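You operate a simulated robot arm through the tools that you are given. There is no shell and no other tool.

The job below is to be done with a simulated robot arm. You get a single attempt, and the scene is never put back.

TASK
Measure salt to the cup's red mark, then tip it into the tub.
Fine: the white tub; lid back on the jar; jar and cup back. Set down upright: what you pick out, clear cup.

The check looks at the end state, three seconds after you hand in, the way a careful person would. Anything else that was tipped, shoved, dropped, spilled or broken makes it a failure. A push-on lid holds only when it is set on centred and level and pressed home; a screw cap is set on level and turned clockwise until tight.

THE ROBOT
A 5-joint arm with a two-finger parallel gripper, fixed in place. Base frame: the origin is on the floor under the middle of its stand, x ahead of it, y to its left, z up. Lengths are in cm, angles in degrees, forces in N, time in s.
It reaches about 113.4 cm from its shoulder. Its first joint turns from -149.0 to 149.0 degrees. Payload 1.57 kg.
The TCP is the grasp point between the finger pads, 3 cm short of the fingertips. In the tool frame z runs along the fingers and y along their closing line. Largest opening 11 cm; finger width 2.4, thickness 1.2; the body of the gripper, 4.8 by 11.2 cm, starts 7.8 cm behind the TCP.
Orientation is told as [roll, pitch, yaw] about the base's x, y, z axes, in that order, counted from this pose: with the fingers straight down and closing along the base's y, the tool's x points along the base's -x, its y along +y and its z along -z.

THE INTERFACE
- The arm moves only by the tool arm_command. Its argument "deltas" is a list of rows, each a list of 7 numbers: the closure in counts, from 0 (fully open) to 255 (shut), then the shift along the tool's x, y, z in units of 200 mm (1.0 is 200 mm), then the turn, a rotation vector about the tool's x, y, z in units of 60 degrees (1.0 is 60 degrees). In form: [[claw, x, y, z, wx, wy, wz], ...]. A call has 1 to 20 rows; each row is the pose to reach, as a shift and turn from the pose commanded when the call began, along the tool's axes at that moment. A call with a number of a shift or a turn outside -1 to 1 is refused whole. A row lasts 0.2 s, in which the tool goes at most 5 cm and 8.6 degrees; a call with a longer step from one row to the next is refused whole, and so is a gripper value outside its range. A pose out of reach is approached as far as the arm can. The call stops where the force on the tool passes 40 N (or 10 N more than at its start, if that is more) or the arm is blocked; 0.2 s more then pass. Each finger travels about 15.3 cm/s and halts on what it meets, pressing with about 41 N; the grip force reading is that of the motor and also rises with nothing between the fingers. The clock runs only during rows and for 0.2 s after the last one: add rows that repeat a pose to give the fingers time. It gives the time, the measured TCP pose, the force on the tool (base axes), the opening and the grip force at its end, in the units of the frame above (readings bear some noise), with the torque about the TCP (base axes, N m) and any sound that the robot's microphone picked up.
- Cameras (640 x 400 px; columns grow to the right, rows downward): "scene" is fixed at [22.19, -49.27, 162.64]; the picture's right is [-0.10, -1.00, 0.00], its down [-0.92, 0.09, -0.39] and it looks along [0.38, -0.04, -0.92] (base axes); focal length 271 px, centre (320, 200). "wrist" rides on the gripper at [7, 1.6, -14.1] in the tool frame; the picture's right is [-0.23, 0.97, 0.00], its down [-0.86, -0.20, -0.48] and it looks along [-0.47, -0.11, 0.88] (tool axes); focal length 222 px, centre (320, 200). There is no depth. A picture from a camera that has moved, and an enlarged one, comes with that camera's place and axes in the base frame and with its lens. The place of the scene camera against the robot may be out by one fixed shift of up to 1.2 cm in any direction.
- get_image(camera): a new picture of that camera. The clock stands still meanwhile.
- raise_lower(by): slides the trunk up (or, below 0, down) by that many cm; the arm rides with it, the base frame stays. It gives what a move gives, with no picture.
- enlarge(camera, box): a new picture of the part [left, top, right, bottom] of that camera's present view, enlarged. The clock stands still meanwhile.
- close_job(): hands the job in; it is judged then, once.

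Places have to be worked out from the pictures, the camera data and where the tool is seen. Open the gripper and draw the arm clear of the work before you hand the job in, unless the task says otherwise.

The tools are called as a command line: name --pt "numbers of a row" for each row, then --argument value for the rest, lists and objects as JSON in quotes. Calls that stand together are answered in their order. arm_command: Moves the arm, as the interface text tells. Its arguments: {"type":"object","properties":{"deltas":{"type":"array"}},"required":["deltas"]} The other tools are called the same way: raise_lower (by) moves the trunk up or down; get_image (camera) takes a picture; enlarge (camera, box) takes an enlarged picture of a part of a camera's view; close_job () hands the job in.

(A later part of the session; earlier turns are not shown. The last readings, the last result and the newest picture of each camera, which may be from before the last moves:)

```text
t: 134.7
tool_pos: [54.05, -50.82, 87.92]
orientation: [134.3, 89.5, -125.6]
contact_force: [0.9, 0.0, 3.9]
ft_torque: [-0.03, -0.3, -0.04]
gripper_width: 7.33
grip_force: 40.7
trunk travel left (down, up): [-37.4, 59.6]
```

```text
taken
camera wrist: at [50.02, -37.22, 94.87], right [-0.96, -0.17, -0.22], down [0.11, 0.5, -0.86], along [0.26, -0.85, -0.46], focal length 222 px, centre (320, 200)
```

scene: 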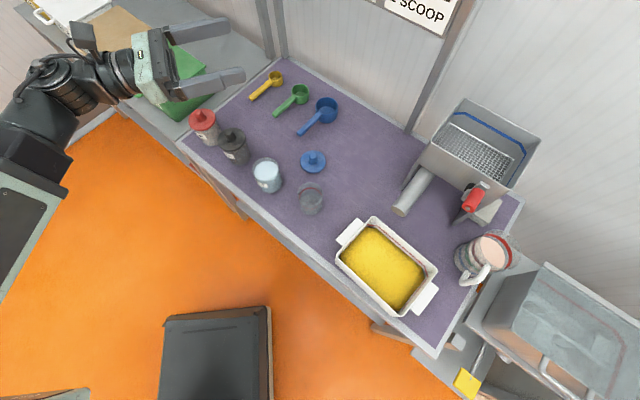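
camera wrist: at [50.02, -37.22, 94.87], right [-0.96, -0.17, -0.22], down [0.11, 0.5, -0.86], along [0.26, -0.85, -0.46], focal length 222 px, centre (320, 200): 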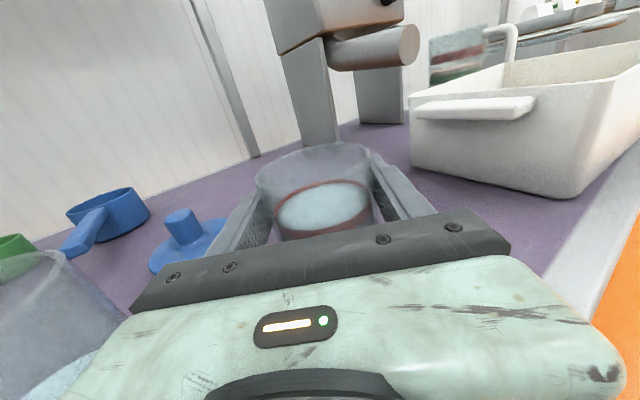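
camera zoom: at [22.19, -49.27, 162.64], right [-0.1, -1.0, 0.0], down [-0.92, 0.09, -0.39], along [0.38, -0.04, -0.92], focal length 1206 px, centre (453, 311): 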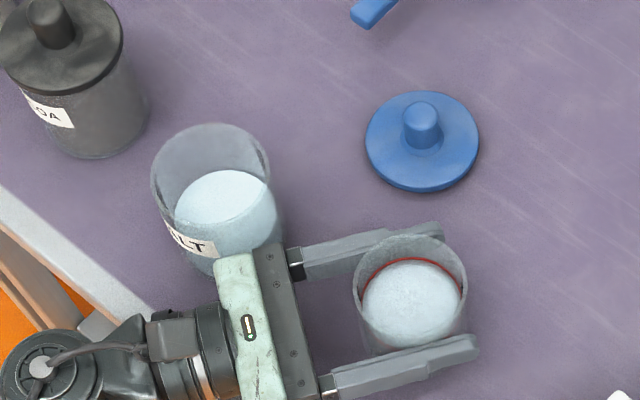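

Cup is held (7.33 cm). One more close look at the level vs the mark before lifting.

enlarge --camera "wrist" --box '[240, 130, 400, 250]'

```text
3.33 times, centred on (320, 190) of wrist
camera zoom: at [50.02, -37.22, 94.87], right [-0.96, -0.17, -0.22], down [0.11, 0.5, -0.86], along [0.26, -0.85, -0.46], focal length 740 px, centre (320, 233)
```

zoom: 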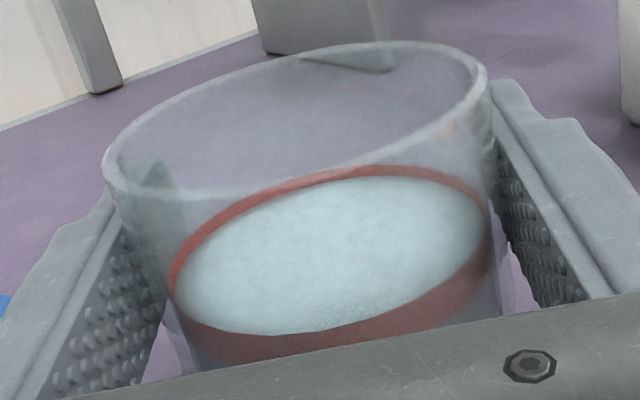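

The salt surface sits half-way up the red band. Lifting the cup 12.5 cm and carrying it, level, over the middle of the white tub.

raise_lower --by 12.5

arm_command --pt "255 0 0.0755 0.041 -0.031 0 0" --pt "255 0 0.151 0.0825 -0.0625 0 0" --pt "255 0 0.2265 0.124 -0.094 0 0" --pt "255 0 0.302 0.165 -0.125 0 0" --pt "255 0 0.3775 0.206 -0.156 0 0" --pt "255 0 0.453 0.2475 -0.1875 0 0" --pt "255 0 0.5285 0.289 -0.219 0 0" --pt "255 0 0.604 0.33 -0.25 0 0" --pt "255 0 0.604 0.33 -0.25 0 0"

get_image --camera "wrist"

get_image --camera "scene"

```text
t: 136.2
tool_pos: [53.93, -50.74, 100.49]
orientation: [131.0, 89.5, -128.8]
contact_force: [0.4, 0.2, -2.4]
ft_torque: [-0.02, -0.04, 0.04]
gripper_width: 7.34
grip_force: 40.9
trunk travel left (down, up): [-49.9, 47.1]
```

```text
t: 138.2
tool_pos: [43.31, -59.36, 100.54]
orientation: [147.5, 89.5, -127.6]
contact_force: [0.6, 1.0, -2.6]
ft_torque: [-0.02, -0.01, 0.02]
gripper_width: 7.3
grip_force: 41.2
trunk travel left (down, up): [-49.9, 47.1]
```

```text
taken
camera wrist: at [42.96, -45.19, 107.36], right [-0.97, 0.08, -0.22], down [0.24, 0.45, -0.86], along [0.03, -0.89, -0.46], focal length 222 px, centre (320, 200)
```

wrist: 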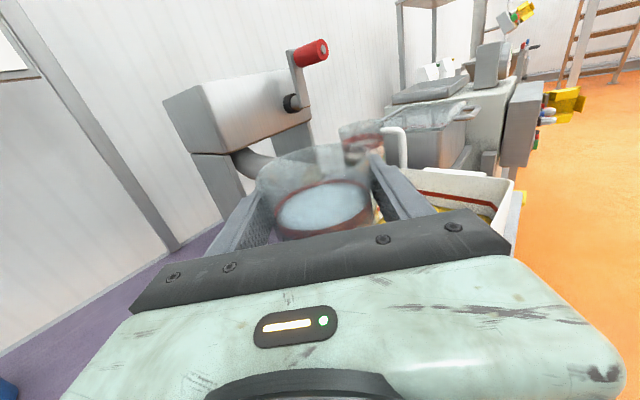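

```text
taken
```

scene: 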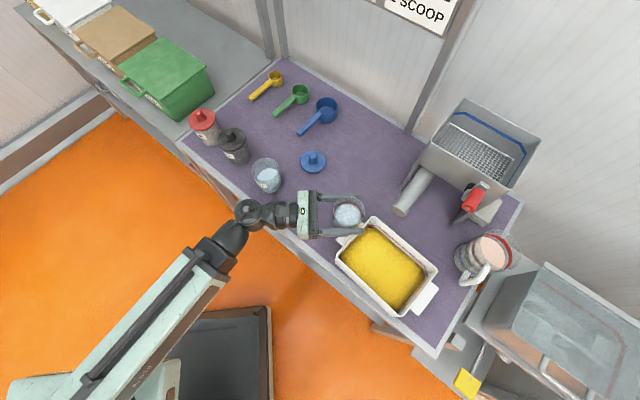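

Cup carried steadily. Continuing over the tub.

arm_command --pt "255 0 0.068 0.0615 -0.02 0 0" --pt "255 0 0.137 0.123 -0.039 0 0" --pt "255 0 0.205 0.1845 -0.059 0 0" --pt "255 0 0.273 0.246 -0.079 0 0" --pt "255 0 0.342 0.3075 -0.098 0 0" --pt "255 0 0.41 0.369 -0.118 0 0" --pt "255 0 0.478 0.4305 -0.137 0 0" --pt "255 0 0.5465 0.492 -0.157 0 0" --pt "255 0 0.5465 0.492 -0.157 0 0"

get_image --camera "wrist"

enlarge --camera "scene" --box '[280, 160, 480, 330]'

```text
t: 140.2
tool_pos: [31.55, -68.3, 100.64]
orientation: [160.6, 89.6, -123.6]
contact_force: [0.4, 0.2, -3.4]
ft_torque: [0.0, 0.01, -0.02]
gripper_width: 7.32
grip_force: 41.3
trunk travel left (down, up): [-49.9, 47.1]
```

```text
taken
camera wrist: at [33.59, -54.26, 107.37], right [-0.94, 0.24, -0.22], down [0.31, 0.41, -0.86], along [-0.12, -0.88, -0.46], focal length 222 px, centre (320, 200)
```

wrist: 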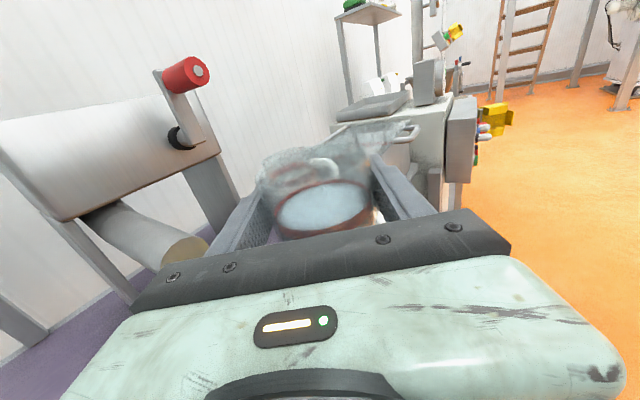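

```text
2.35 times, centred on (380, 245) of scene
camera zoom: at [22.19, -49.27, 162.64], right [-0.1, -1.0, 0.0], down [-0.92, 0.09, -0.39], along [0.38, -0.04, -0.92], focal length 639 px, centre (179, 94)
```

zoom: 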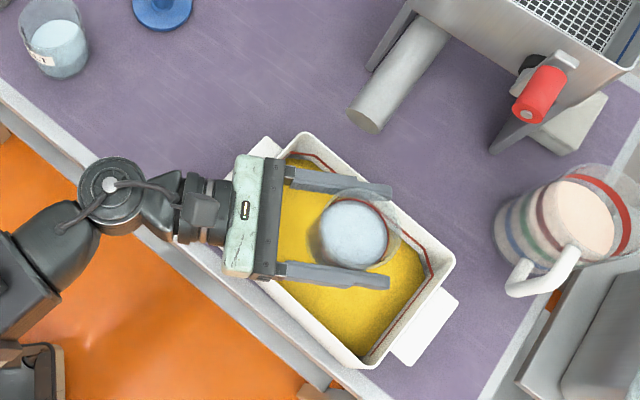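

The cup is above the tub's centre; the mill's chute end is about 5 cm from where the cup's base will swing. I'll shift 1.5 cm outward so the stream lands mid-tub, and tilt the first 56°.

arm_command --pt "255 0 -0.02 0 0 0 0" --pt "255 0 -0.04 0 0 0 0.1" --pt "255 0 -0.06 0 0 0 0.2" --pt "255 0 -0.075 0 0 0 0.3" --pt "255 0 -0.075 0 0 0 0.4" --pt "255 0 -0.075 0 0 0 0.5" --pt "255 0 -0.075 0 0 0 0.6" --pt "255 0 -0.075 0 0 0 0.7" --pt "255 0 -0.075 0 0 0 0.8" --pt "255 0 -0.075 0 0 0 0.9" --pt "255 0 -0.075 0 0 0 0.93"

enlarge --camera "scene" --box '[280, 160, 480, 330]'

get_image --camera "wrist"

```text
t: 142.6
tool_pos: [32.92, -68.54, 100.58]
orientation: [-90.8, 34.3, -14.8]
contact_force: [0.1, 0.9, -2.1]
ft_torque: [0.02, 0.06, 0.02]
gripper_width: 7.32
grip_force: 41.4
trunk travel left (down, up): [-49.9, 47.1]
```

```text
2.35 times, centred on (380, 245) of scene
camera zoom: at [22.19, -49.27, 162.64], right [-0.1, -1.0, 0.0], down [-0.92, 0.09, -0.39], along [0.38, -0.04, -0.92], focal length 639 px, centre (179, 94)
```

zoom: 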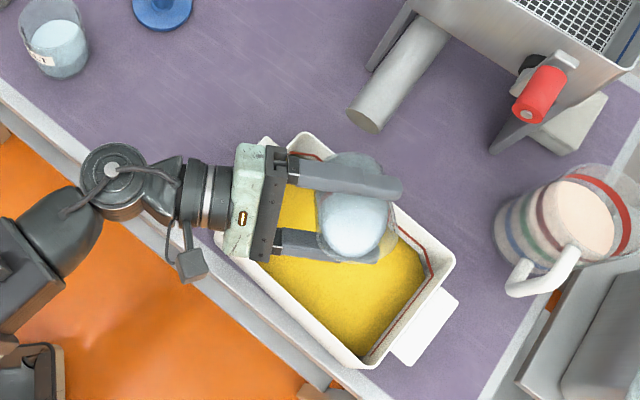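

```text
taken
camera wrist: at [30.08, -53.31, 103.0], right [-0.35, 0.08, -0.93], down [0.91, 0.26, -0.32], along [0.21, -0.96, -0.16], focal length 222 px, centre (320, 200)
```

wrist: 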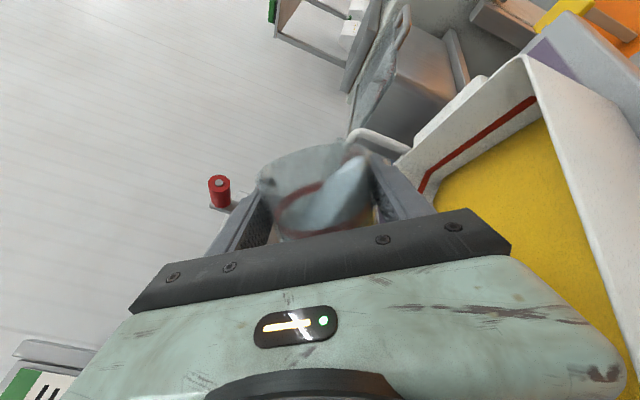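

Tilted 56°, still holding. Continuing to about 78°.

arm_command --pt "255 0 0 0 0 0 0.07" --pt "255 0 0 0 0 0 0.14" --pt "255 0 0 0 0 0 0.21" --pt "255 0 0 0 0 0 0.28" --pt "255 0 0 0 0 0 0.35" --pt "255 0 0 0 0 0 0.37" --pt "255 0 0 0 0 0 0.37"

enlarge --camera "scene" --box '[310, 180, 450, 320]'

enlarge --camera "wrist" --box '[200, 60, 640, 400]'

```text
t: 144.2
tool_pos: [32.94, -68.71, 100.53]
orientation: [-90.6, 12.1, -14.5]
contact_force: [-0.1, 0.1, -2.5]
ft_torque: [0.02, 0.02, 0.04]
gripper_width: 7.27
grip_force: 41.2
trunk travel left (down, up): [-49.9, 47.1]
```

```text
2.86 times, centred on (380, 250) of scene
camera zoom: at [22.19, -49.27, 162.64], right [-0.1, -1.0, 0.0], down [-0.92, 0.09, -0.39], along [0.38, -0.04, -0.92], focal length 776 px, centre (149, 57)
```

zoom: 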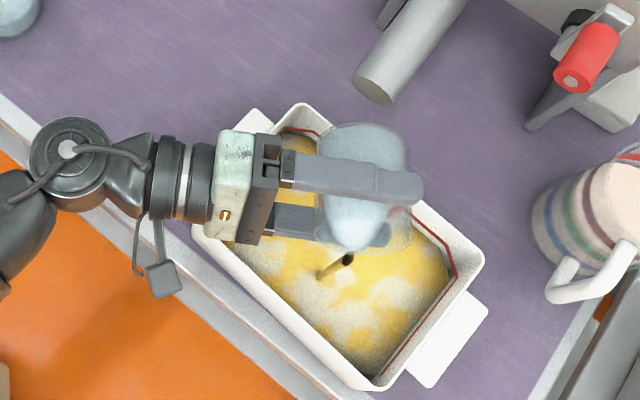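

```text
1.18 times, centred on (420, 230) of wrist
camera zoom: at [29.56, -53.25, 100.29], right [0.01, -0.01, -1.0], down [0.97, 0.25, 0.01], along [0.25, -0.97, 0.02], focal length 261 px, centre (202, 165)
```

zoom: 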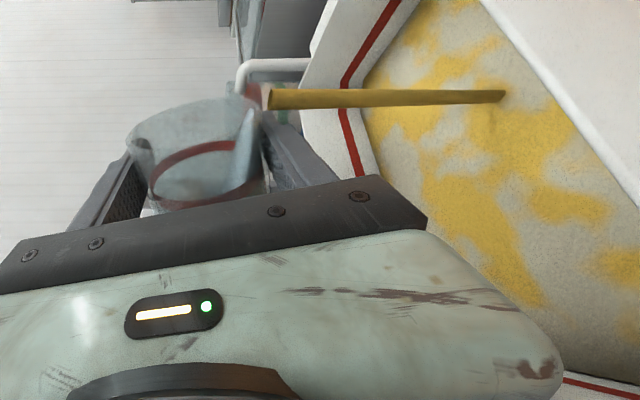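

Salt is streaming into the tub and landing well inside it. Continuing the tilt to about 100°.

arm_command --pt "255 0 0 0 0 0 0.06" --pt "255 0 0 0 0 0 0.12" --pt "255 0 0 0 0 0 0.18" --pt "255 0 0 0 0 0 0.24" --pt "255 0 0 0 0 0 0.3" --pt "255 0 0 0 0 0 0.37" --pt "255 0 0 0 0 0 0.37" --pt "255 0 0 0 0 0 0.37"

enlarge --camera "scene" --box '[310, 180, 450, 320]'

enlarge --camera "wrist" --box '[200, 60, 640, 400]'

```text
t: 146.0
tool_pos: [32.86, -68.76, 100.49]
orientation: [-90.5, -10.0, -14.3]
contact_force: [0.1, 0.1, -1.5]
ft_torque: [-0.02, 0.02, -0.01]
gripper_width: 7.27
grip_force: 41.2
trunk travel left (down, up): [-49.9, 47.1]
```

```text
2.86 times, centred on (380, 250) of scene
camera zoom: at [22.19, -49.27, 162.64], right [-0.1, -1.0, 0.0], down [-0.92, 0.09, -0.39], along [0.38, -0.04, -0.92], focal length 776 px, centre (149, 57)
```

zoom: 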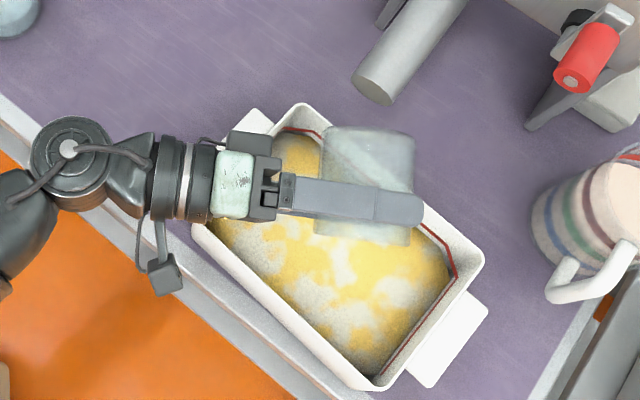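

```text
1.18 times, centred on (420, 230) of wrist
camera zoom: at [30.14, -53.5, 97.59], right [0.38, -0.11, -0.92], down [0.9, 0.27, 0.34], along [0.21, -0.96, 0.2], focal length 261 px, centre (202, 165)
```

zoom: 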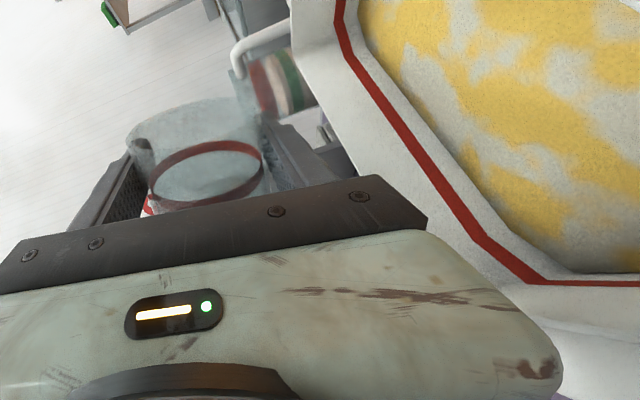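

Most of it is out. Rolling on to about 140° to empty the cup fully.

arm_command --pt "255 0 0 0 0 0 0.08" --pt "255 0 0 0 0 0 0.16" --pt "255 0 0 0 0 0 0.24" --pt "255 0 0 0 0 0 0.32" --pt "255 0 0 0 0 0 0.4" --pt "255 0 0 0 0 0 0.48" --pt "255 0 0 0 0 0 0.56" --pt "255 0 0 0 0 0 0.64" --pt "255 0 0 0 0 0 0.67" --pt "255 0 0 0 0 0 0.67" --pt "255 0 0 0 0 0 0.67" --pt "255 0 0 0 0 0 0.67"

enlarge --camera "scene" --box '[310, 180, 450, 320]'

enlarge --camera "wrist" --box '[230, 110, 430, 250]'

```text
t: 148.6
tool_pos: [32.92, -68.65, 100.65]
orientation: [-90.9, -50.2, -13.6]
contact_force: [-0.3, 0.1, -0.3]
ft_torque: [0.02, -0.02, -0.01]
gripper_width: 7.25
grip_force: 40.6
trunk travel left (down, up): [-49.9, 47.1]
```

```text
2.86 times, centred on (380, 250) of scene
camera zoom: at [22.19, -49.27, 162.64], right [-0.1, -1.0, 0.0], down [-0.92, 0.09, -0.39], along [0.38, -0.04, -0.92], focal length 776 px, centre (149, 57)
```

zoom: 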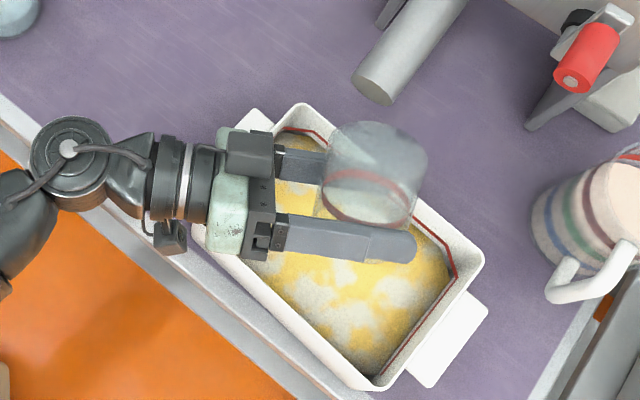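

```text
2.86 times, centred on (330, 180) of wrist
camera zoom: at [33.4, -54.35, 94.02], right [0.86, -0.23, -0.45], down [0.5, 0.37, 0.78], along [-0.01, -0.9, 0.44], focal length 635 px, centre (291, 257)
```

zoom: 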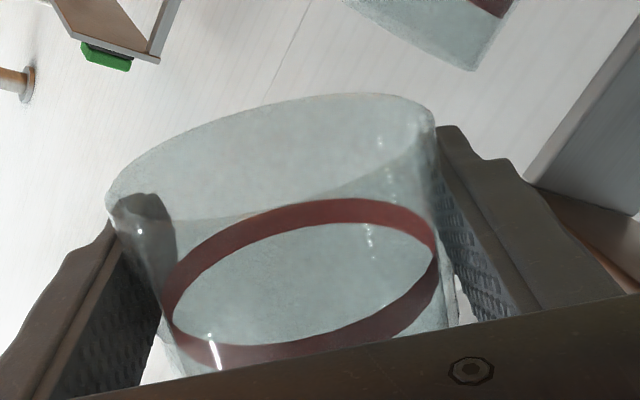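

The cup is empty. Rolling it back upright over the tub.

arm_command --pt "255 0 0 0 0 0 -0.13" --pt "255 0 0 0 0 0 -0.26" --pt "255 0 0 0 0 0 -0.39" --pt "255 0 0 0 0 0 -0.52" --pt "255 0 0 0 0 0 -0.65" --pt "255 0 0 0 0 0 -0.78" --pt "255 0 0 0 0 0 -0.91"

arm_command --pt "255 0 0 0 0 0 -0.13" --pt "255 0 0 0 0 0 -0.26" --pt "255 0 0 0 0 0 -0.39" --pt "255 0 0 0 0 0 -0.52" --pt "255 0 0 0 0 0 -0.65" --pt "255 0 0 0 0 0 -0.78" --pt "255 0 0 0 0 0 -0.91"

arm_command --pt "255 0 0 0 0 0 -0.13" --pt "255 0 0 0 0 0 -0.26" --pt "255 0 0 0 0 0 -0.39" --pt "255 0 0 0 0 0 -0.52" --pt "255 0 0 0 0 0 -0.52"

enlarge --camera "scene" --box '[280, 160, 480, 330]'

get_image --camera "wrist"

```text
t: 150.2
tool_pos: [32.93, -68.63, 100.58]
orientation: [-90.6, 4.4, -14.4]
contact_force: [0.4, 0.3, -1.3]
ft_torque: [-0.01, 0.01, -0.01]
gripper_width: 7.24
grip_force: 41.0
trunk travel left (down, up): [-49.9, 47.1]
```

```text
t: 151.8
tool_pos: [32.86, -68.59, 100.63]
orientation: [-91.0, 59.1, -15.4]
contact_force: [0.6, 0.6, -0.3]
ft_torque: [0.04, 0.0, -0.03]
gripper_width: 7.22
grip_force: 41.0
trunk travel left (down, up): [-49.9, 47.1]
```

```text
t: 153.0
tool_pos: [32.85, -68.62, 100.65]
orientation: [154.0, 89.4, -130.5]
contact_force: [-0.1, 0.4, -1.0]
ft_torque: [0.01, 0.0, -0.01]
gripper_width: 7.24
grip_force: 41.4
trunk travel left (down, up): [-49.9, 47.1]
```

```text
2.35 times, centred on (380, 245) of scene
camera zoom: at [22.19, -49.27, 162.64], right [-0.1, -1.0, 0.0], down [-0.92, 0.09, -0.39], along [0.38, -0.04, -0.92], focal length 639 px, centre (179, 94)
```

zoom: 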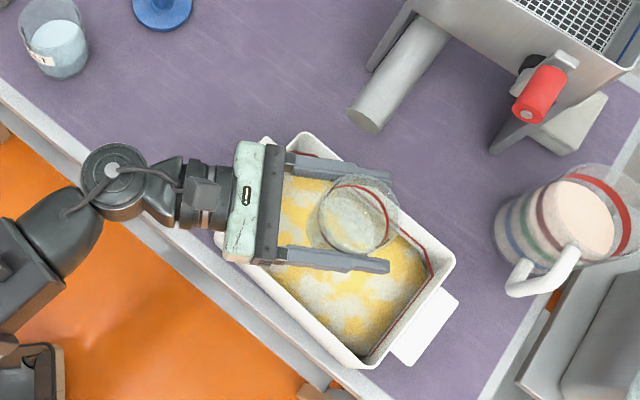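

```text
taken
camera wrist: at [34.97, -54.56, 107.39], right [-0.94, 0.24, -0.22], down [0.31, 0.41, -0.86], along [-0.12, -0.88, -0.46], focal length 222 px, centre (320, 200)
```

wrist: 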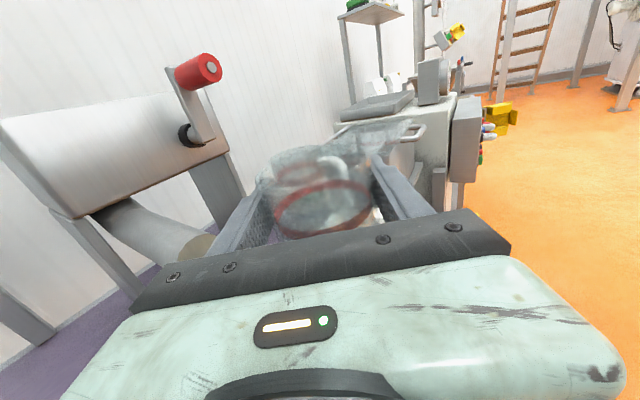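

Carrying the empty cup back along the same path, high and upright.

arm_command --pt "255 0 -0.049 -0.0725 0.02 0 0" --pt "255 0 -0.0975 -0.145 0.039 0 0" --pt "255 0 -0.146 -0.2175 0.059 0 0" --pt "255 0 -0.195 -0.29 0.079 0 0" --pt "255 0 -0.244 -0.3625 0.098 0 0" --pt "255 0 -0.2925 -0.435 0.118 0 0" --pt "255 0 -0.341 -0.5075 0.137 0 0" --pt "255 0 -0.39 -0.58 0.157 0 0" --pt "255 0 -0.39 -0.58 0.157 0 0"

arm_command --pt "255 0 -0.062 -0.059 0.031 0 0" --pt "255 0 -0.124 -0.1185 0.0625 0 0" --pt "255 0 -0.186 -0.178 0.094 0 0" --pt "255 0 -0.2475 -0.237 0.125 0 0" --pt "255 0 -0.309 -0.296 0.156 0 0" --pt "255 0 -0.371 -0.3555 0.1875 0 0" --pt "255 0 -0.433 -0.415 0.219 0 0" --pt "255 0 -0.495 -0.474 0.25 0 0" --pt "255 0 -0.495 -0.474 0.25 0 0"

enlarge --camera "scene" --box '[210, 100, 370, 240]'

get_image --camera "wrist"

```text
t: 155.0
tool_pos: [43.42, -59.38, 100.45]
orientation: [146.9, 89.5, -128.1]
contact_force: [0.0, 0.5, -1.3]
ft_torque: [-0.01, -0.02, 0.01]
gripper_width: 7.24
grip_force: 41.0
trunk travel left (down, up): [-49.9, 47.1]
```

```text
t: 157.0
tool_pos: [53.97, -50.64, 100.48]
orientation: [127.4, 89.6, -132.5]
contact_force: [0.4, 0.2, -0.7]
ft_torque: [0.0, 0.06, 0.02]
gripper_width: 7.21
grip_force: 41.0
trunk travel left (down, up): [-49.9, 47.1]
```

```text
2.86 times, centred on (290, 170) of scene
camera zoom: at [22.19, -49.27, 162.64], right [-0.1, -1.0, 0.0], down [-0.92, 0.09, -0.39], along [0.38, -0.04, -0.92], focal length 776 px, centre (406, 286)
```

zoom: 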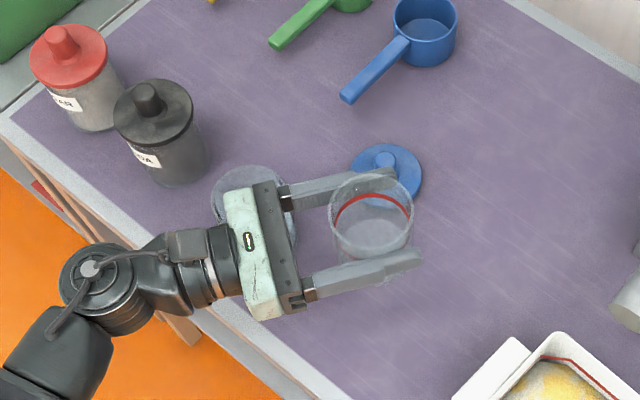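

```text
taken
camera wrist: at [50.03, -37.01, 107.34], right [-0.96, -0.17, -0.22], down [0.11, 0.5, -0.86], along [0.26, -0.85, -0.46], focal length 222 px, centre (320, 200)
```

wrist: 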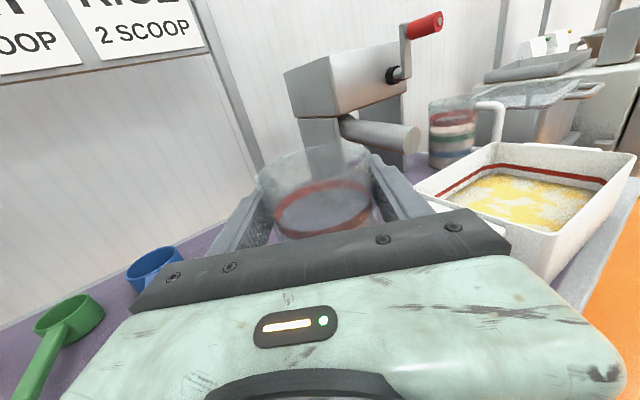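

Within 2 mm of the original spot. Small correction, then lowering the cup to the table.

arm_command --pt "255 0 0 0.01 0 0 0" --pt "255 0 0 0.01 0 0 0"

raise_lower --by -11.9

raise_lower --by -0.4

enlarge --camera "scene" --box '[240, 130, 340, 220]'

```text
t: 157.6
tool_pos: [54.01, -50.8, 100.38]
orientation: [131.3, 89.6, -128.6]
contact_force: [-0.2, -0.1, 0.0]
ft_torque: [0.0, 0.01, -0.01]
gripper_width: 7.22
grip_force: 41.0
trunk travel left (down, up): [-49.9, 47.1]
```

```text
t: 159.1
tool_pos: [54.06, -50.82, 88.49]
orientation: [131.3, 89.5, -128.8]
contact_force: [0.1, 0.4, -0.4]
ft_torque: [0.0, 0.03, 0.03]
gripper_width: 7.22
grip_force: 41.3
trunk travel left (down, up): [-38.0, 59.0]
```

```text
t: 159.6
tool_pos: [54.14, -50.82, 88.21]
orientation: [131.2, 89.5, -128.8]
contact_force: [-0.1, -0.6, -0.9]
ft_torque: [0.0, -0.03, 0.0]
gripper_width: 7.22
grip_force: 41.5
trunk travel left (down, up): [-37.6, 59.4]
```

```text
4.44 times, centred on (290, 175) of scene
camera zoom: at [22.19, -49.27, 162.64], right [-0.1, -1.0, 0.0], down [-0.92, 0.09, -0.39], along [0.38, -0.04, -0.92], focal length 1206 px, centre (453, 311)
```

zoom: 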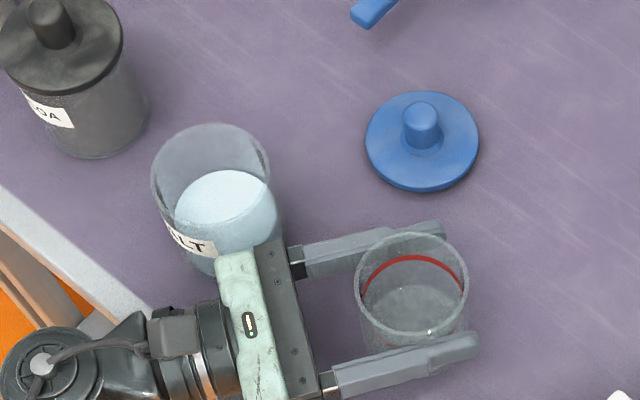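

Not yet touching. Lowering in 0.15–0.2 cm steps.

raise_lower --by -0.2

raise_lower --by -0.15

```text
t: 160.1
tool_pos: [54.19, -50.92, 88.04]
orientation: [136.2, 89.5, -123.9]
contact_force: [2.0, -0.8, 6.6]
ft_torque: [0.02, -0.27, -0.05]
gripper_width: 7.2
grip_force: 41.0
trunk travel left (down, up): [-37.4, 59.6]
```

```text
t: 160.6
tool_pos: [54.03, -50.85, 87.97]
orientation: [138.8, 89.4, -121.2]
contact_force: [3.7, -1.7, 18.5]
ft_torque: [0.14, -0.06, 0.03]
gripper_width: 7.19
grip_force: 41.0
trunk travel left (down, up): [-37.2, 59.8]
```

The cup is on the table (pressing 18 N). Easing up 0.15 and opening.

raise_lower --by 0.15

arm_command --pt "75 0 0 0 0 0 0" --pt "50 0 0 0 0 0 0" --pt "20 0 0 0 0 0 0" --pt "0 0 0 0 0 0 0" --pt "0 0 0 0 0 0 0"

enlarge --camera "scene" --box '[240, 130, 340, 220]'

get_image --camera "wrist"

```text
t: 161.2
tool_pos: [53.92, -50.91, 88.12]
orientation: [132.3, 89.6, -127.6]
contact_force: [-1.3, 1.4, 4.2]
ft_torque: [0.04, -0.03, 0.02]
gripper_width: 7.2
grip_force: 41.2
trunk travel left (down, up): [-37.4, 59.6]
```

```text
t: 162.3
tool_pos: [54.06, -50.88, 87.99]
orientation: [131.4, 89.5, -128.3]
contact_force: [-0.4, 0.2, -0.3]
ft_torque: [0.03, 0.05, -0.01]
gripper_width: 10.99
grip_force: 0.1
trunk travel left (down, up): [-37.4, 59.6]
```

```text
4.44 times, centred on (290, 175) of scene
camera zoom: at [22.19, -49.27, 162.64], right [-0.1, -1.0, 0.0], down [-0.92, 0.09, -0.39], along [0.38, -0.04, -0.92], focal length 1206 px, centre (453, 311)
```

zoom: 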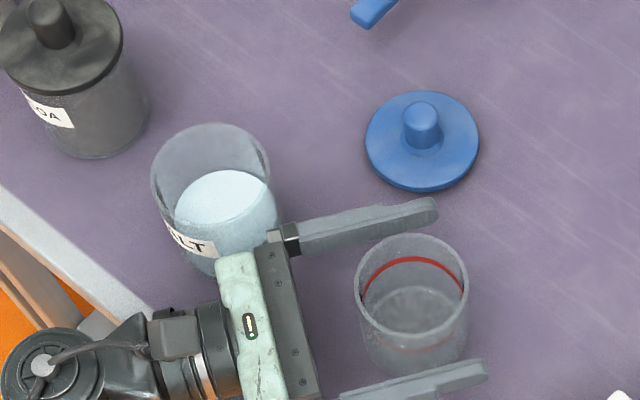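

```text
taken
camera wrist: at [50.11, -37.31, 94.85], right [-0.96, -0.17, -0.22], down [0.11, 0.5, -0.86], along [0.26, -0.85, -0.46], focal length 222 px, centre (320, 200)
```

wrist: 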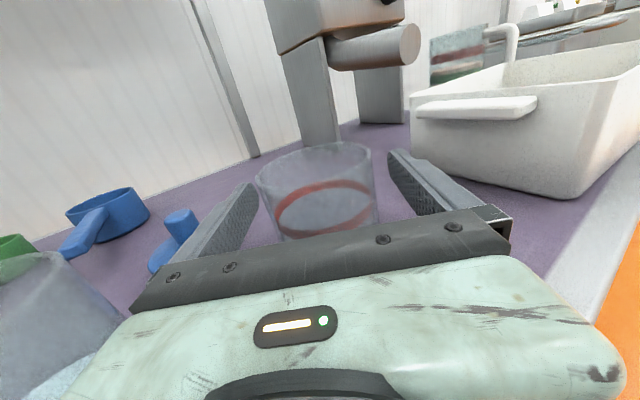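

Cup is back in place, upright and empty. Raising well clear, then returning the wrist to the vertical posture by reversing the earlier moves.

raise_lower --by 14

raise_lower --by 28.5

arm_command --pt "0 0 0.09 -0.004 -0.081 0 0" --pt "0 0 0.175 -0.013 -0.1615 0 0" --pt "0 0 0.255 -0.026 -0.242 0 0" --pt "0 0 0.335 -0.044 -0.323 0 0" --pt "0 0 0.41 -0.066 -0.404 0 0" --pt "0 0 0.48 -0.092 -0.4845 0 0" --pt "0 0 0.547 -0.12 -0.565 0 0" --pt "0 0 0.6115 -0.149 -0.646 0 0" --pt "0 0 0.6115 -0.149 -0.646 0 0"

```text
t: 164.0
tool_pos: [54.15, -50.83, 101.91]
orientation: [131.5, 89.5, -128.5]
contact_force: [-0.1, -0.5, 0.9]
ft_torque: [0.02, 0.01, 0.01]
gripper_width: 11.0
grip_force: 0.0
trunk travel left (down, up): [-51.4, 45.6]
```

```text
t: 166.9
tool_pos: [54.08, -50.84, 130.55]
orientation: [131.4, 89.5, -128.6]
contact_force: [0.5, 0.4, -0.4]
ft_torque: [-0.03, 0.01, 0.02]
gripper_width: 11.03
grip_force: 0.1
trunk travel left (down, up): [-79.9, 17.1]
```

```text
t: 168.9
tool_pos: [41.69, -50.09, 130.59]
orientation: [170.7, 89.5, -127.9]
contact_force: [-0.2, 0.5, 0.1]
ft_torque: [0.02, -0.02, 0.04]
gripper_width: 11.0
grip_force: 0.0
trunk travel left (down, up): [-79.9, 17.1]
```

Now a look at the whole bench before continuing.

get_image --camera "scene"

enlarge --camera "scene" --box '[240, 130, 440, 320]'

arm_command --pt "0 0 0 0 0 0 0.125" --pt "0 0 0 0 0 0 0.25" --pt "0 0 0 0 0 0 0.375" --pt "0 0 0 0 0 0 0.5" --pt "0 0 0 0 0 0 0.625" --pt "0 0 0 0 0 0 0.75"

arm_command --pt "0 0 0 0 0 0 0.125" --pt "0 0 0 0 0 0 0.25" --pt "0 0 0 0 0 0 0.375" --pt "0 0 0 0 0 0 0.5" --pt "0 0 0 0 0 0 0.625" --pt "0 0 0 0 0 0 0.75"

```text
taken
```

scene: 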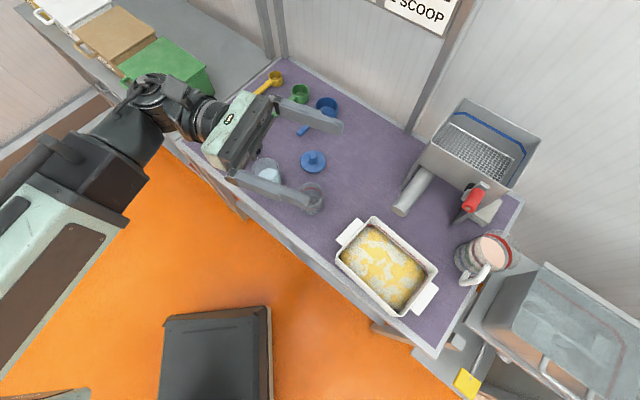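

```text
2.11 times, centred on (340, 225) of scene
camera zoom: at [22.19, -49.27, 162.64], right [-0.1, -1.0, 0.0], down [-0.92, 0.09, -0.39], along [0.38, -0.04, -0.92], focal length 571 px, centre (278, 147)
```

zoom: 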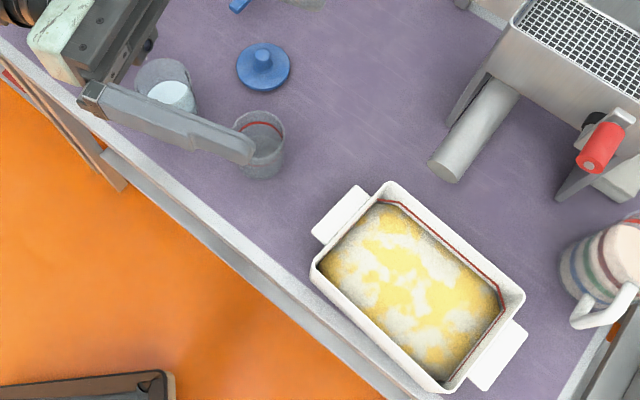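

```text
t: 170.3
tool_pos: [41.54, -50.05, 130.57]
orientation: [-90.6, 45.0, -29.1]
contact_force: [-1.2, -0.1, 0.8]
ft_torque: [0.01, 0.04, -0.01]
gripper_width: 11.02
grip_force: 0.0
trunk travel left (down, up): [-79.9, 17.1]
```

```text
t: 171.7
tool_pos: [41.38, -50.05, 130.49]
orientation: [-90.5, -0.1, -28.7]
contact_force: [0.6, 0.2, -0.4]
ft_torque: [-0.02, 0.0, 0.0]
gripper_width: 11.0
grip_force: 0.1
trunk travel left (down, up): [-79.9, 17.1]
```

The bench is clean and the tub holds the salt. Now swinging the tool down to vertical.

arm_command --pt "0 0 0.1553 -0.0102 -0.125 0 0" --pt "0 0 0.308 -0.0406 -0.25 0 0" --pt "0 0 0.4554 -0.0906 -0.375 0 0" --pt "0 0 0.595 -0.1595 -0.5 0 0" --pt "0 0 0.7245 -0.2459 -0.625 0 0" --pt "0 0 0.8415 -0.3485 -0.75 0 0"

arm_command --pt "0 0 0.1553 -0.0102 -0.125 0 0" --pt "0 0 0.308 -0.0406 -0.25 0 0" --pt "0 0 0.4554 -0.0906 -0.375 0 0" --pt "0 0 0.595 -0.1595 -0.5 0 0" --pt "0 0 0.7245 -0.2459 -0.625 0 0" --pt "0 0 0.8415 -0.3485 -0.75 0 0"

get_image --camera "wrist"

```text
t: 173.1
tool_pos: [44.78, -43.81, 113.43]
orientation: [-45.2, 0.1, -28.6]
contact_force: [-1.1, -0.6, 0.8]
ft_torque: [-0.01, 0.01, 0.0]
gripper_width: 11.02
grip_force: 0.1
trunk travel left (down, up): [-79.9, 17.1]
```

```text
t: 174.5
tool_pos: [53.0, -29.17, 106.47]
orientation: [-0.2, 0.1, -28.7]
contact_force: [0.2, 0.7, 0.4]
ft_torque: [0.0, -0.02, 0.0]
gripper_width: 11.02
grip_force: 0.0
trunk travel left (down, up): [-79.9, 17.1]
```

```text
taken
camera wrist: at [47.77, -24.51, 120.66], right [0.67, 0.75, -0.01], down [0.66, -0.58, 0.48], along [0.35, -0.32, -0.88], focal length 222 px, centre (320, 200)
```

wrist: 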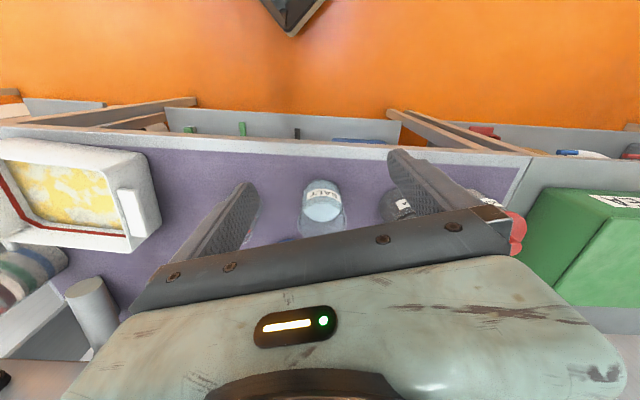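

Vertical again. Moving over the parked lid at (69.05, -52.3).

arm_command --pt "0 -0.105 -0.0525 0 0 0 0.016" --pt "0 -0.21 -0.105 0 0 0 0.032" --pt "0 -0.315 -0.157 0 0 0 0.048" --pt "0 -0.42 -0.21 0 0 0 0.065" --pt "0 -0.525 -0.262 0 0 0 0.081" --pt "0 -0.63 -0.3145 0 0 0 0.097"

arm_command --pt "0 -0.11 -0.0415 0 0 0 0.016" --pt "0 -0.219 -0.083 0 0 0 0.032" --pt "0 -0.329 -0.1245 0 0 0 0.048" --pt "0 -0.439 -0.166 0 0 0 0.065" --pt "0 -0.548 -0.2075 0 0 0 0.081" --pt "0 -0.658 -0.249 0 0 0 0.097" --pt "0 -0.658 -0.249 0 0 0 0.097"

enlarge --camera "wrist" --box '[220, 60, 420, 200]'

```text
t: 175.9
tool_pos: [61.05, -41.06, 106.57]
orientation: [-0.5, 0.0, -34.7]
contact_force: [0.1, 0.4, -0.1]
ft_torque: [0.02, -0.01, 0.0]
gripper_width: 11.03
grip_force: 0.2
trunk travel left (down, up): [-79.9, 17.1]
```

```text
t: 177.5
tool_pos: [68.82, -52.64, 106.59]
orientation: [-0.5, 0.1, -40.2]
contact_force: [0.0, -0.3, -0.2]
ft_torque: [0.03, 0.0, -0.01]
gripper_width: 11.0
grip_force: 0.2
trunk travel left (down, up): [-79.9, 17.1]
```

```text
2.86 times, centred on (320, 130) of wrist
camera zoom: at [64.78, -46.9, 120.64], right [0.8, 0.59, -0.01], down [0.52, -0.7, 0.48], along [0.28, -0.39, -0.88], focal length 635 px, centre (320, 400)
```

zoom: 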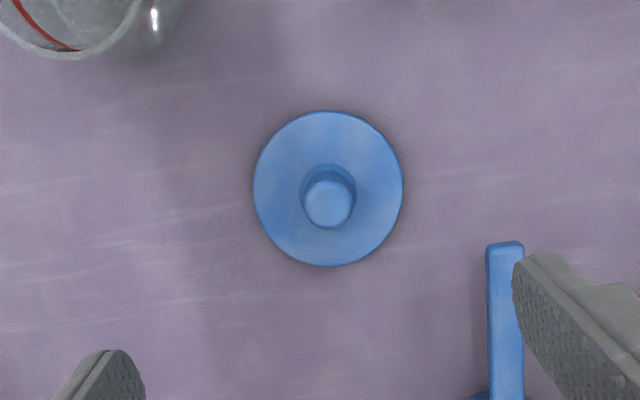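

The lid is 4–5 mm to the right of centre. Correcting, then lowering.

arm_command --pt "0 0.005 0.022 0 0 0 0" --pt "0 0.005 0.022 0 0 0 0" --pt "0 0.005 0.022 0 0 0 0"

raise_lower --by -16

enlarge --camera "wrist" --box '[220, 80, 420, 220]'

```text
t: 178.3
tool_pos: [69.09, -52.15, 106.46]
orientation: [-0.5, 0.0, -40.3]
contact_force: [0.5, -0.5, 0.1]
ft_torque: [0.0, -0.05, -0.01]
gripper_width: 10.98
grip_force: 0.0
trunk travel left (down, up): [-79.9, 17.1]
```

```text
t: 180.1
tool_pos: [69.15, -52.02, 90.59]
orientation: [-0.4, 0.0, -40.3]
contact_force: [-0.1, 0.3, -0.9]
ft_torque: [0.02, 0.03, -0.02]
gripper_width: 11.01
grip_force: 0.0
trunk travel left (down, up): [-63.9, 33.1]
```

```text
2.86 times, centred on (320, 150) of wrist
camera zoom: at [64.98, -46.44, 104.65], right [0.8, 0.6, -0.01], down [0.52, -0.7, 0.48], along [0.28, -0.39, -0.88], focal length 635 px, centre (320, 343)
```

zoom: 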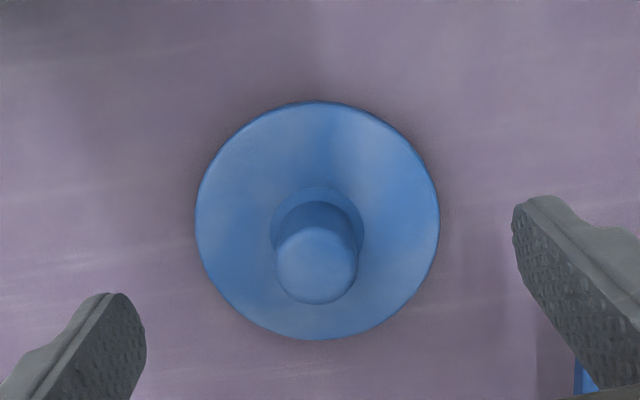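

Aligned within 1 mm. Lowering 3.8 cm to the same grip height as before and closing on the knob.

raise_lower --by -3.8

arm_command --pt "100 0 0 0 0 0 0" --pt "150 0 0 0 0 0 0" --pt "190 0 0 0 0 0 0" --pt "255 0 0 0 0 0 0" --pt "255 0 0 0 0 0 0" --pt "255 0 0 0 0 0 0" --pt "255 0 0 0 0 0 0"

enlarge --camera "wrist" --box '[220, 80, 420, 220]'

```text
t: 180.9
tool_pos: [69.09, -52.17, 86.7]
orientation: [-0.5, 0.0, -40.4]
contact_force: [0.3, 0.0, 0.2]
ft_torque: [-0.01, -0.01, -0.02]
gripper_width: 10.98
grip_force: 0.0
trunk travel left (down, up): [-60.1, 36.9]
```

```text
t: 182.5
tool_pos: [69.04, -52.19, 86.74]
orientation: [-0.5, 0.0, -40.3]
contact_force: [0.3, 1.2, 0.6]
ft_torque: [0.05, -0.01, 0.01]
gripper_width: 2.36
grip_force: 36.0
trunk travel left (down, up): [-60.1, 36.9]
```

```text
2.86 times, centred on (320, 150) of wrist
camera zoom: at [64.98, -46.43, 100.85], right [0.8, 0.6, -0.01], down [0.52, -0.7, 0.48], along [0.28, -0.39, -0.88], focal length 635 px, centre (320, 343)
```

zoom: 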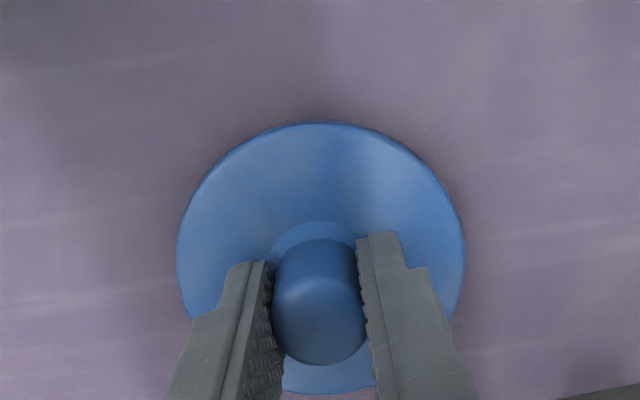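

Knob gripped (2.36 cm, 36 N). Raising and carrying the lid back above the salt jar.

raise_lower --by 20

arm_command --pt "255 0.077 0.039 0 0 0 0" --pt "255 0.154 0.078 0 0 0 0" --pt "255 0.231 0.117 0 0 0 0" --pt "255 0.308 0.156 0 0 0 0" --pt "255 0.385 0.196 0 0 0 0" --pt "255 0.462 0.235 0 0 0 0" --pt "255 0.539 0.274 0 0 0 0" --pt "255 0.616 0.313 0 0 0 0" --pt "255 0.6935 0.352 0 0 0 0" --pt "255 0.6935 0.352 0 0 0 0"

get_image --camera "wrist"

enlarge --camera "scene" --box '[210, 100, 330, 220]'

```text
t: 184.7
tool_pos: [69.1, -52.18, 106.82]
orientation: [-0.4, 0.0, -40.4]
contact_force: [-0.2, -0.3, 0.3]
ft_torque: [0.0, -0.01, -0.01]
gripper_width: 2.38
grip_force: 36.1
trunk travel left (down, up): [-80.1, 16.9]
```

```text
t: 186.9
tool_pos: [63.04, -37.6, 106.69]
orientation: [-0.5, 0.1, -40.5]
contact_force: [-0.8, -0.3, -0.3]
ft_torque: [-0.05, 0.03, 0.0]
gripper_width: 2.37
grip_force: 35.7
trunk travel left (down, up): [-80.1, 16.9]
```

```text
taken
camera wrist: at [58.96, -31.92, 120.84], right [0.8, 0.59, -0.01], down [0.52, -0.7, 0.48], along [0.28, -0.39, -0.88], focal length 222 px, centre (320, 200)
```

wrist: 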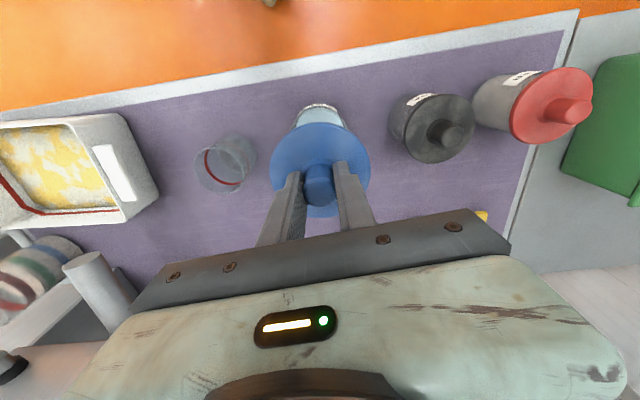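

```text
3.33 times, centred on (270, 160) of scene
camera zoom: at [22.19, -49.27, 162.64], right [-0.1, -1.0, 0.0], down [-0.92, 0.09, -0.39], along [0.38, -0.04, -0.92], focal length 905 px, centre (487, 333)
```

zoom: 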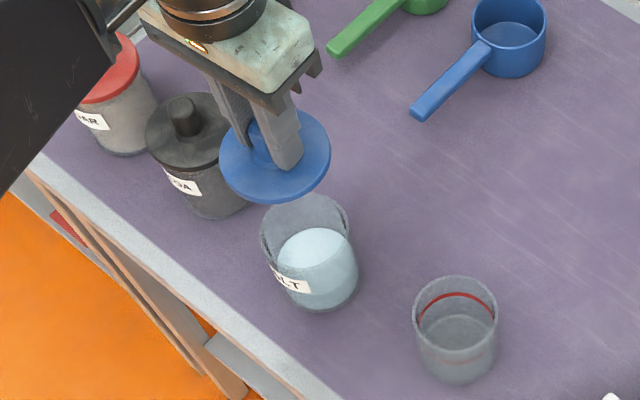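

Over the jar within 2 mm. Fine correction, then lowering to just above the rim to check centring.

arm_command --pt "255 -0.003 -0.0077 0 0 0 0" --pt "255 -0.003 -0.0077 0 0 0 0" --pt "255 -0.003 -0.0077 0 0 0 0"

raise_lower --by -9.3

enlarge --camera "wrist" --box '[220, 80, 420, 220]'

enlarge --camera "scene" --box '[230, 130, 310, 210]'

```text
t: 187.7
tool_pos: [63.1, -37.93, 106.67]
orientation: [-0.5, 0.0, -40.5]
contact_force: [0.8, 0.1, 0.0]
ft_torque: [-0.02, 0.03, 0.0]
gripper_width: 2.39
grip_force: 36.4
trunk travel left (down, up): [-80.1, 16.9]
```

```text
t: 189.0
tool_pos: [63.04, -38.05, 97.4]
orientation: [-0.4, 0.0, -40.4]
contact_force: [-0.4, 0.3, -0.9]
ft_torque: [0.04, -0.01, 0.02]
gripper_width: 2.39
grip_force: 36.1
trunk travel left (down, up): [-70.8, 26.2]
```

```text
2.86 times, centred on (320, 150) of wrist
camera zoom: at [58.92, -32.19, 111.55], right [0.8, 0.59, -0.01], down [0.52, -0.7, 0.48], along [0.28, -0.39, -0.88], focal length 635 px, centre (320, 343)
```

zoom: 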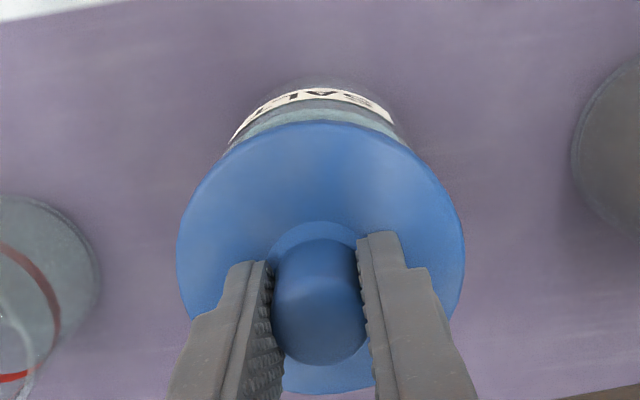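

```text
5.00 times, centred on (270, 170) of scene
camera zoom: at [22.19, -49.27, 162.64], right [-0.1, -1.0, 0.0], down [-0.92, 0.09, -0.39], along [0.38, -0.04, -0.92], focal length 1357 px, centre (570, 350)
```

zoom: 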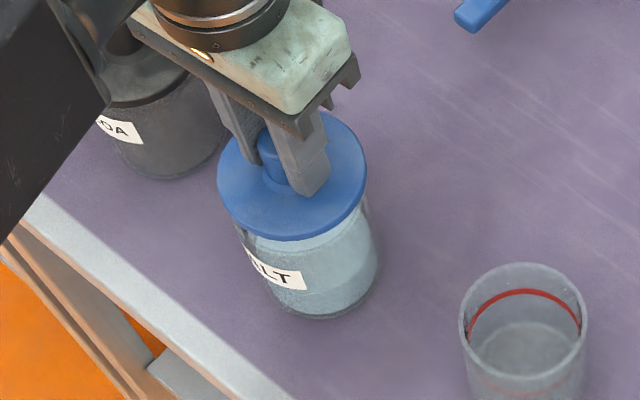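

Very close: about 1 mm off by my reckoning. Applying a 1 mm correction, then lowering gently onto the jar.

arm_command --pt "255 0.0055 0.005 0 0 0 0" --pt "255 0.0055 0.005 0 0 0 0" --pt "255 0.0055 0.005 0 0 0 0"

raise_lower --by -1.2

enlarge --camera "wrist" --box '[220, 80, 420, 220]'

```text
t: 189.8
tool_pos: [62.91, -37.72, 97.43]
orientation: [-0.5, 0.1, -40.4]
contact_force: [-0.2, 0.1, 1.4]
ft_torque: [-0.01, 0.01, 0.04]
gripper_width: 2.37
grip_force: 35.7
trunk travel left (down, up): [-70.8, 26.2]
```

```text
t: 190.4
tool_pos: [62.91, -37.82, 96.28]
orientation: [-0.5, 0.0, -40.4]
contact_force: [-0.2, -0.2, 0.6]
ft_torque: [-0.02, 0.03, 0.0]
gripper_width: 2.39
grip_force: 35.7
trunk travel left (down, up): [-69.6, 27.4]
```

```text
2.86 times, centred on (320, 150) of wrist
camera zoom: at [58.83, -32.07, 110.34], right [0.8, 0.59, -0.01], down [0.52, -0.7, 0.48], along [0.28, -0.39, -0.88], focal length 635 px, centre (320, 343)
```

zoom: 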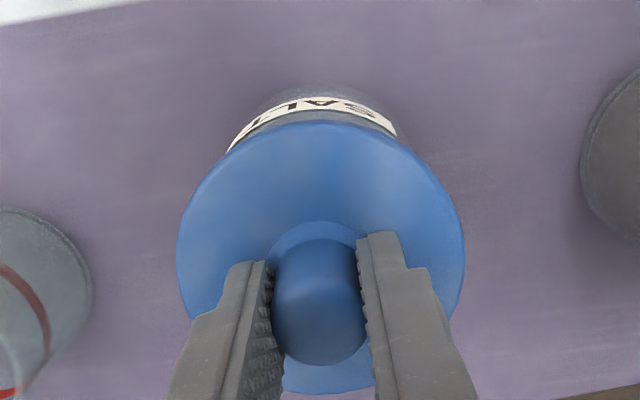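

Centred to within a millimetre and no contact yet. Lowering in small steps to press the lid home.

raise_lower --by -0.5

raise_lower --by -0.4

```text
t: 190.9
tool_pos: [62.88, -37.84, 95.64]
orientation: [-0.4, -0.1, -40.5]
contact_force: [0.1, 0.0, -0.4]
ft_torque: [-0.01, 0.0, -0.02]
gripper_width: 2.38
grip_force: 35.8
trunk travel left (down, up): [-69.1, 27.9]
```

```text
t: 191.4
tool_pos: [62.76, -37.8, 95.5]
orientation: [-0.3, 0.0, -40.4]
contact_force: [-1.7, 1.1, 13.9]
ft_torque: [0.41, -0.23, 0.06]
gripper_width: 2.42
grip_force: 36.5
trunk travel left (down, up): [-68.7, 28.3]
heard: snap
```

Snap heard at 14 N as the lid went home. Pressing slightly more to be sure, then easing and opening.

raise_lower --by -0.2

raise_lower --by 0.15

enlarge --camera "scene" --box '[230, 130, 310, 210]'

```text
t: 191.9
tool_pos: [62.88, -37.8, 95.42]
orientation: [-0.4, -0.2, -40.4]
contact_force: [-0.1, 1.6, 31.1]
ft_torque: [0.48, 0.0, 0.05]
gripper_width: 2.38
grip_force: 35.9
trunk travel left (down, up): [-68.6, 28.4]
stopped: the force on the tool passed its limit at 44 N (the readings are from after the stop); the commanded pose is now the measured one
```

```text
t: 192.4
tool_pos: [62.89, -37.72, 95.41]
orientation: [-0.3, -0.2, -40.2]
contact_force: [-3.1, 2.5, 10.2]
ft_torque: [0.46, 0.08, 0.05]
gripper_width: 2.4
grip_force: 35.4
trunk travel left (down, up): [-68.7, 28.3]
```

```text
5.00 times, centred on (270, 170) of scene
camera zoom: at [22.19, -49.27, 162.64], right [-0.1, -1.0, 0.0], down [-0.92, 0.09, -0.39], along [0.38, -0.04, -0.92], focal length 1357 px, centre (570, 350)
```

zoom: 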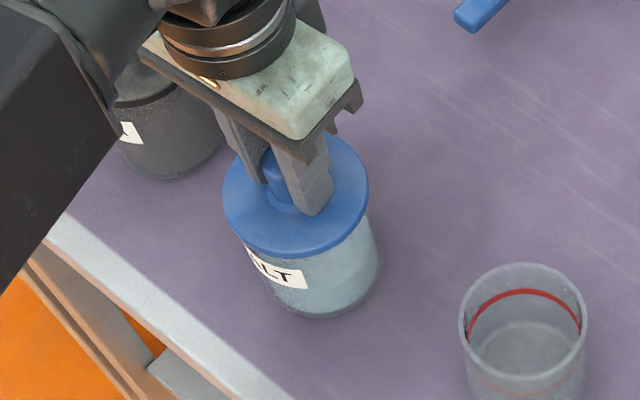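

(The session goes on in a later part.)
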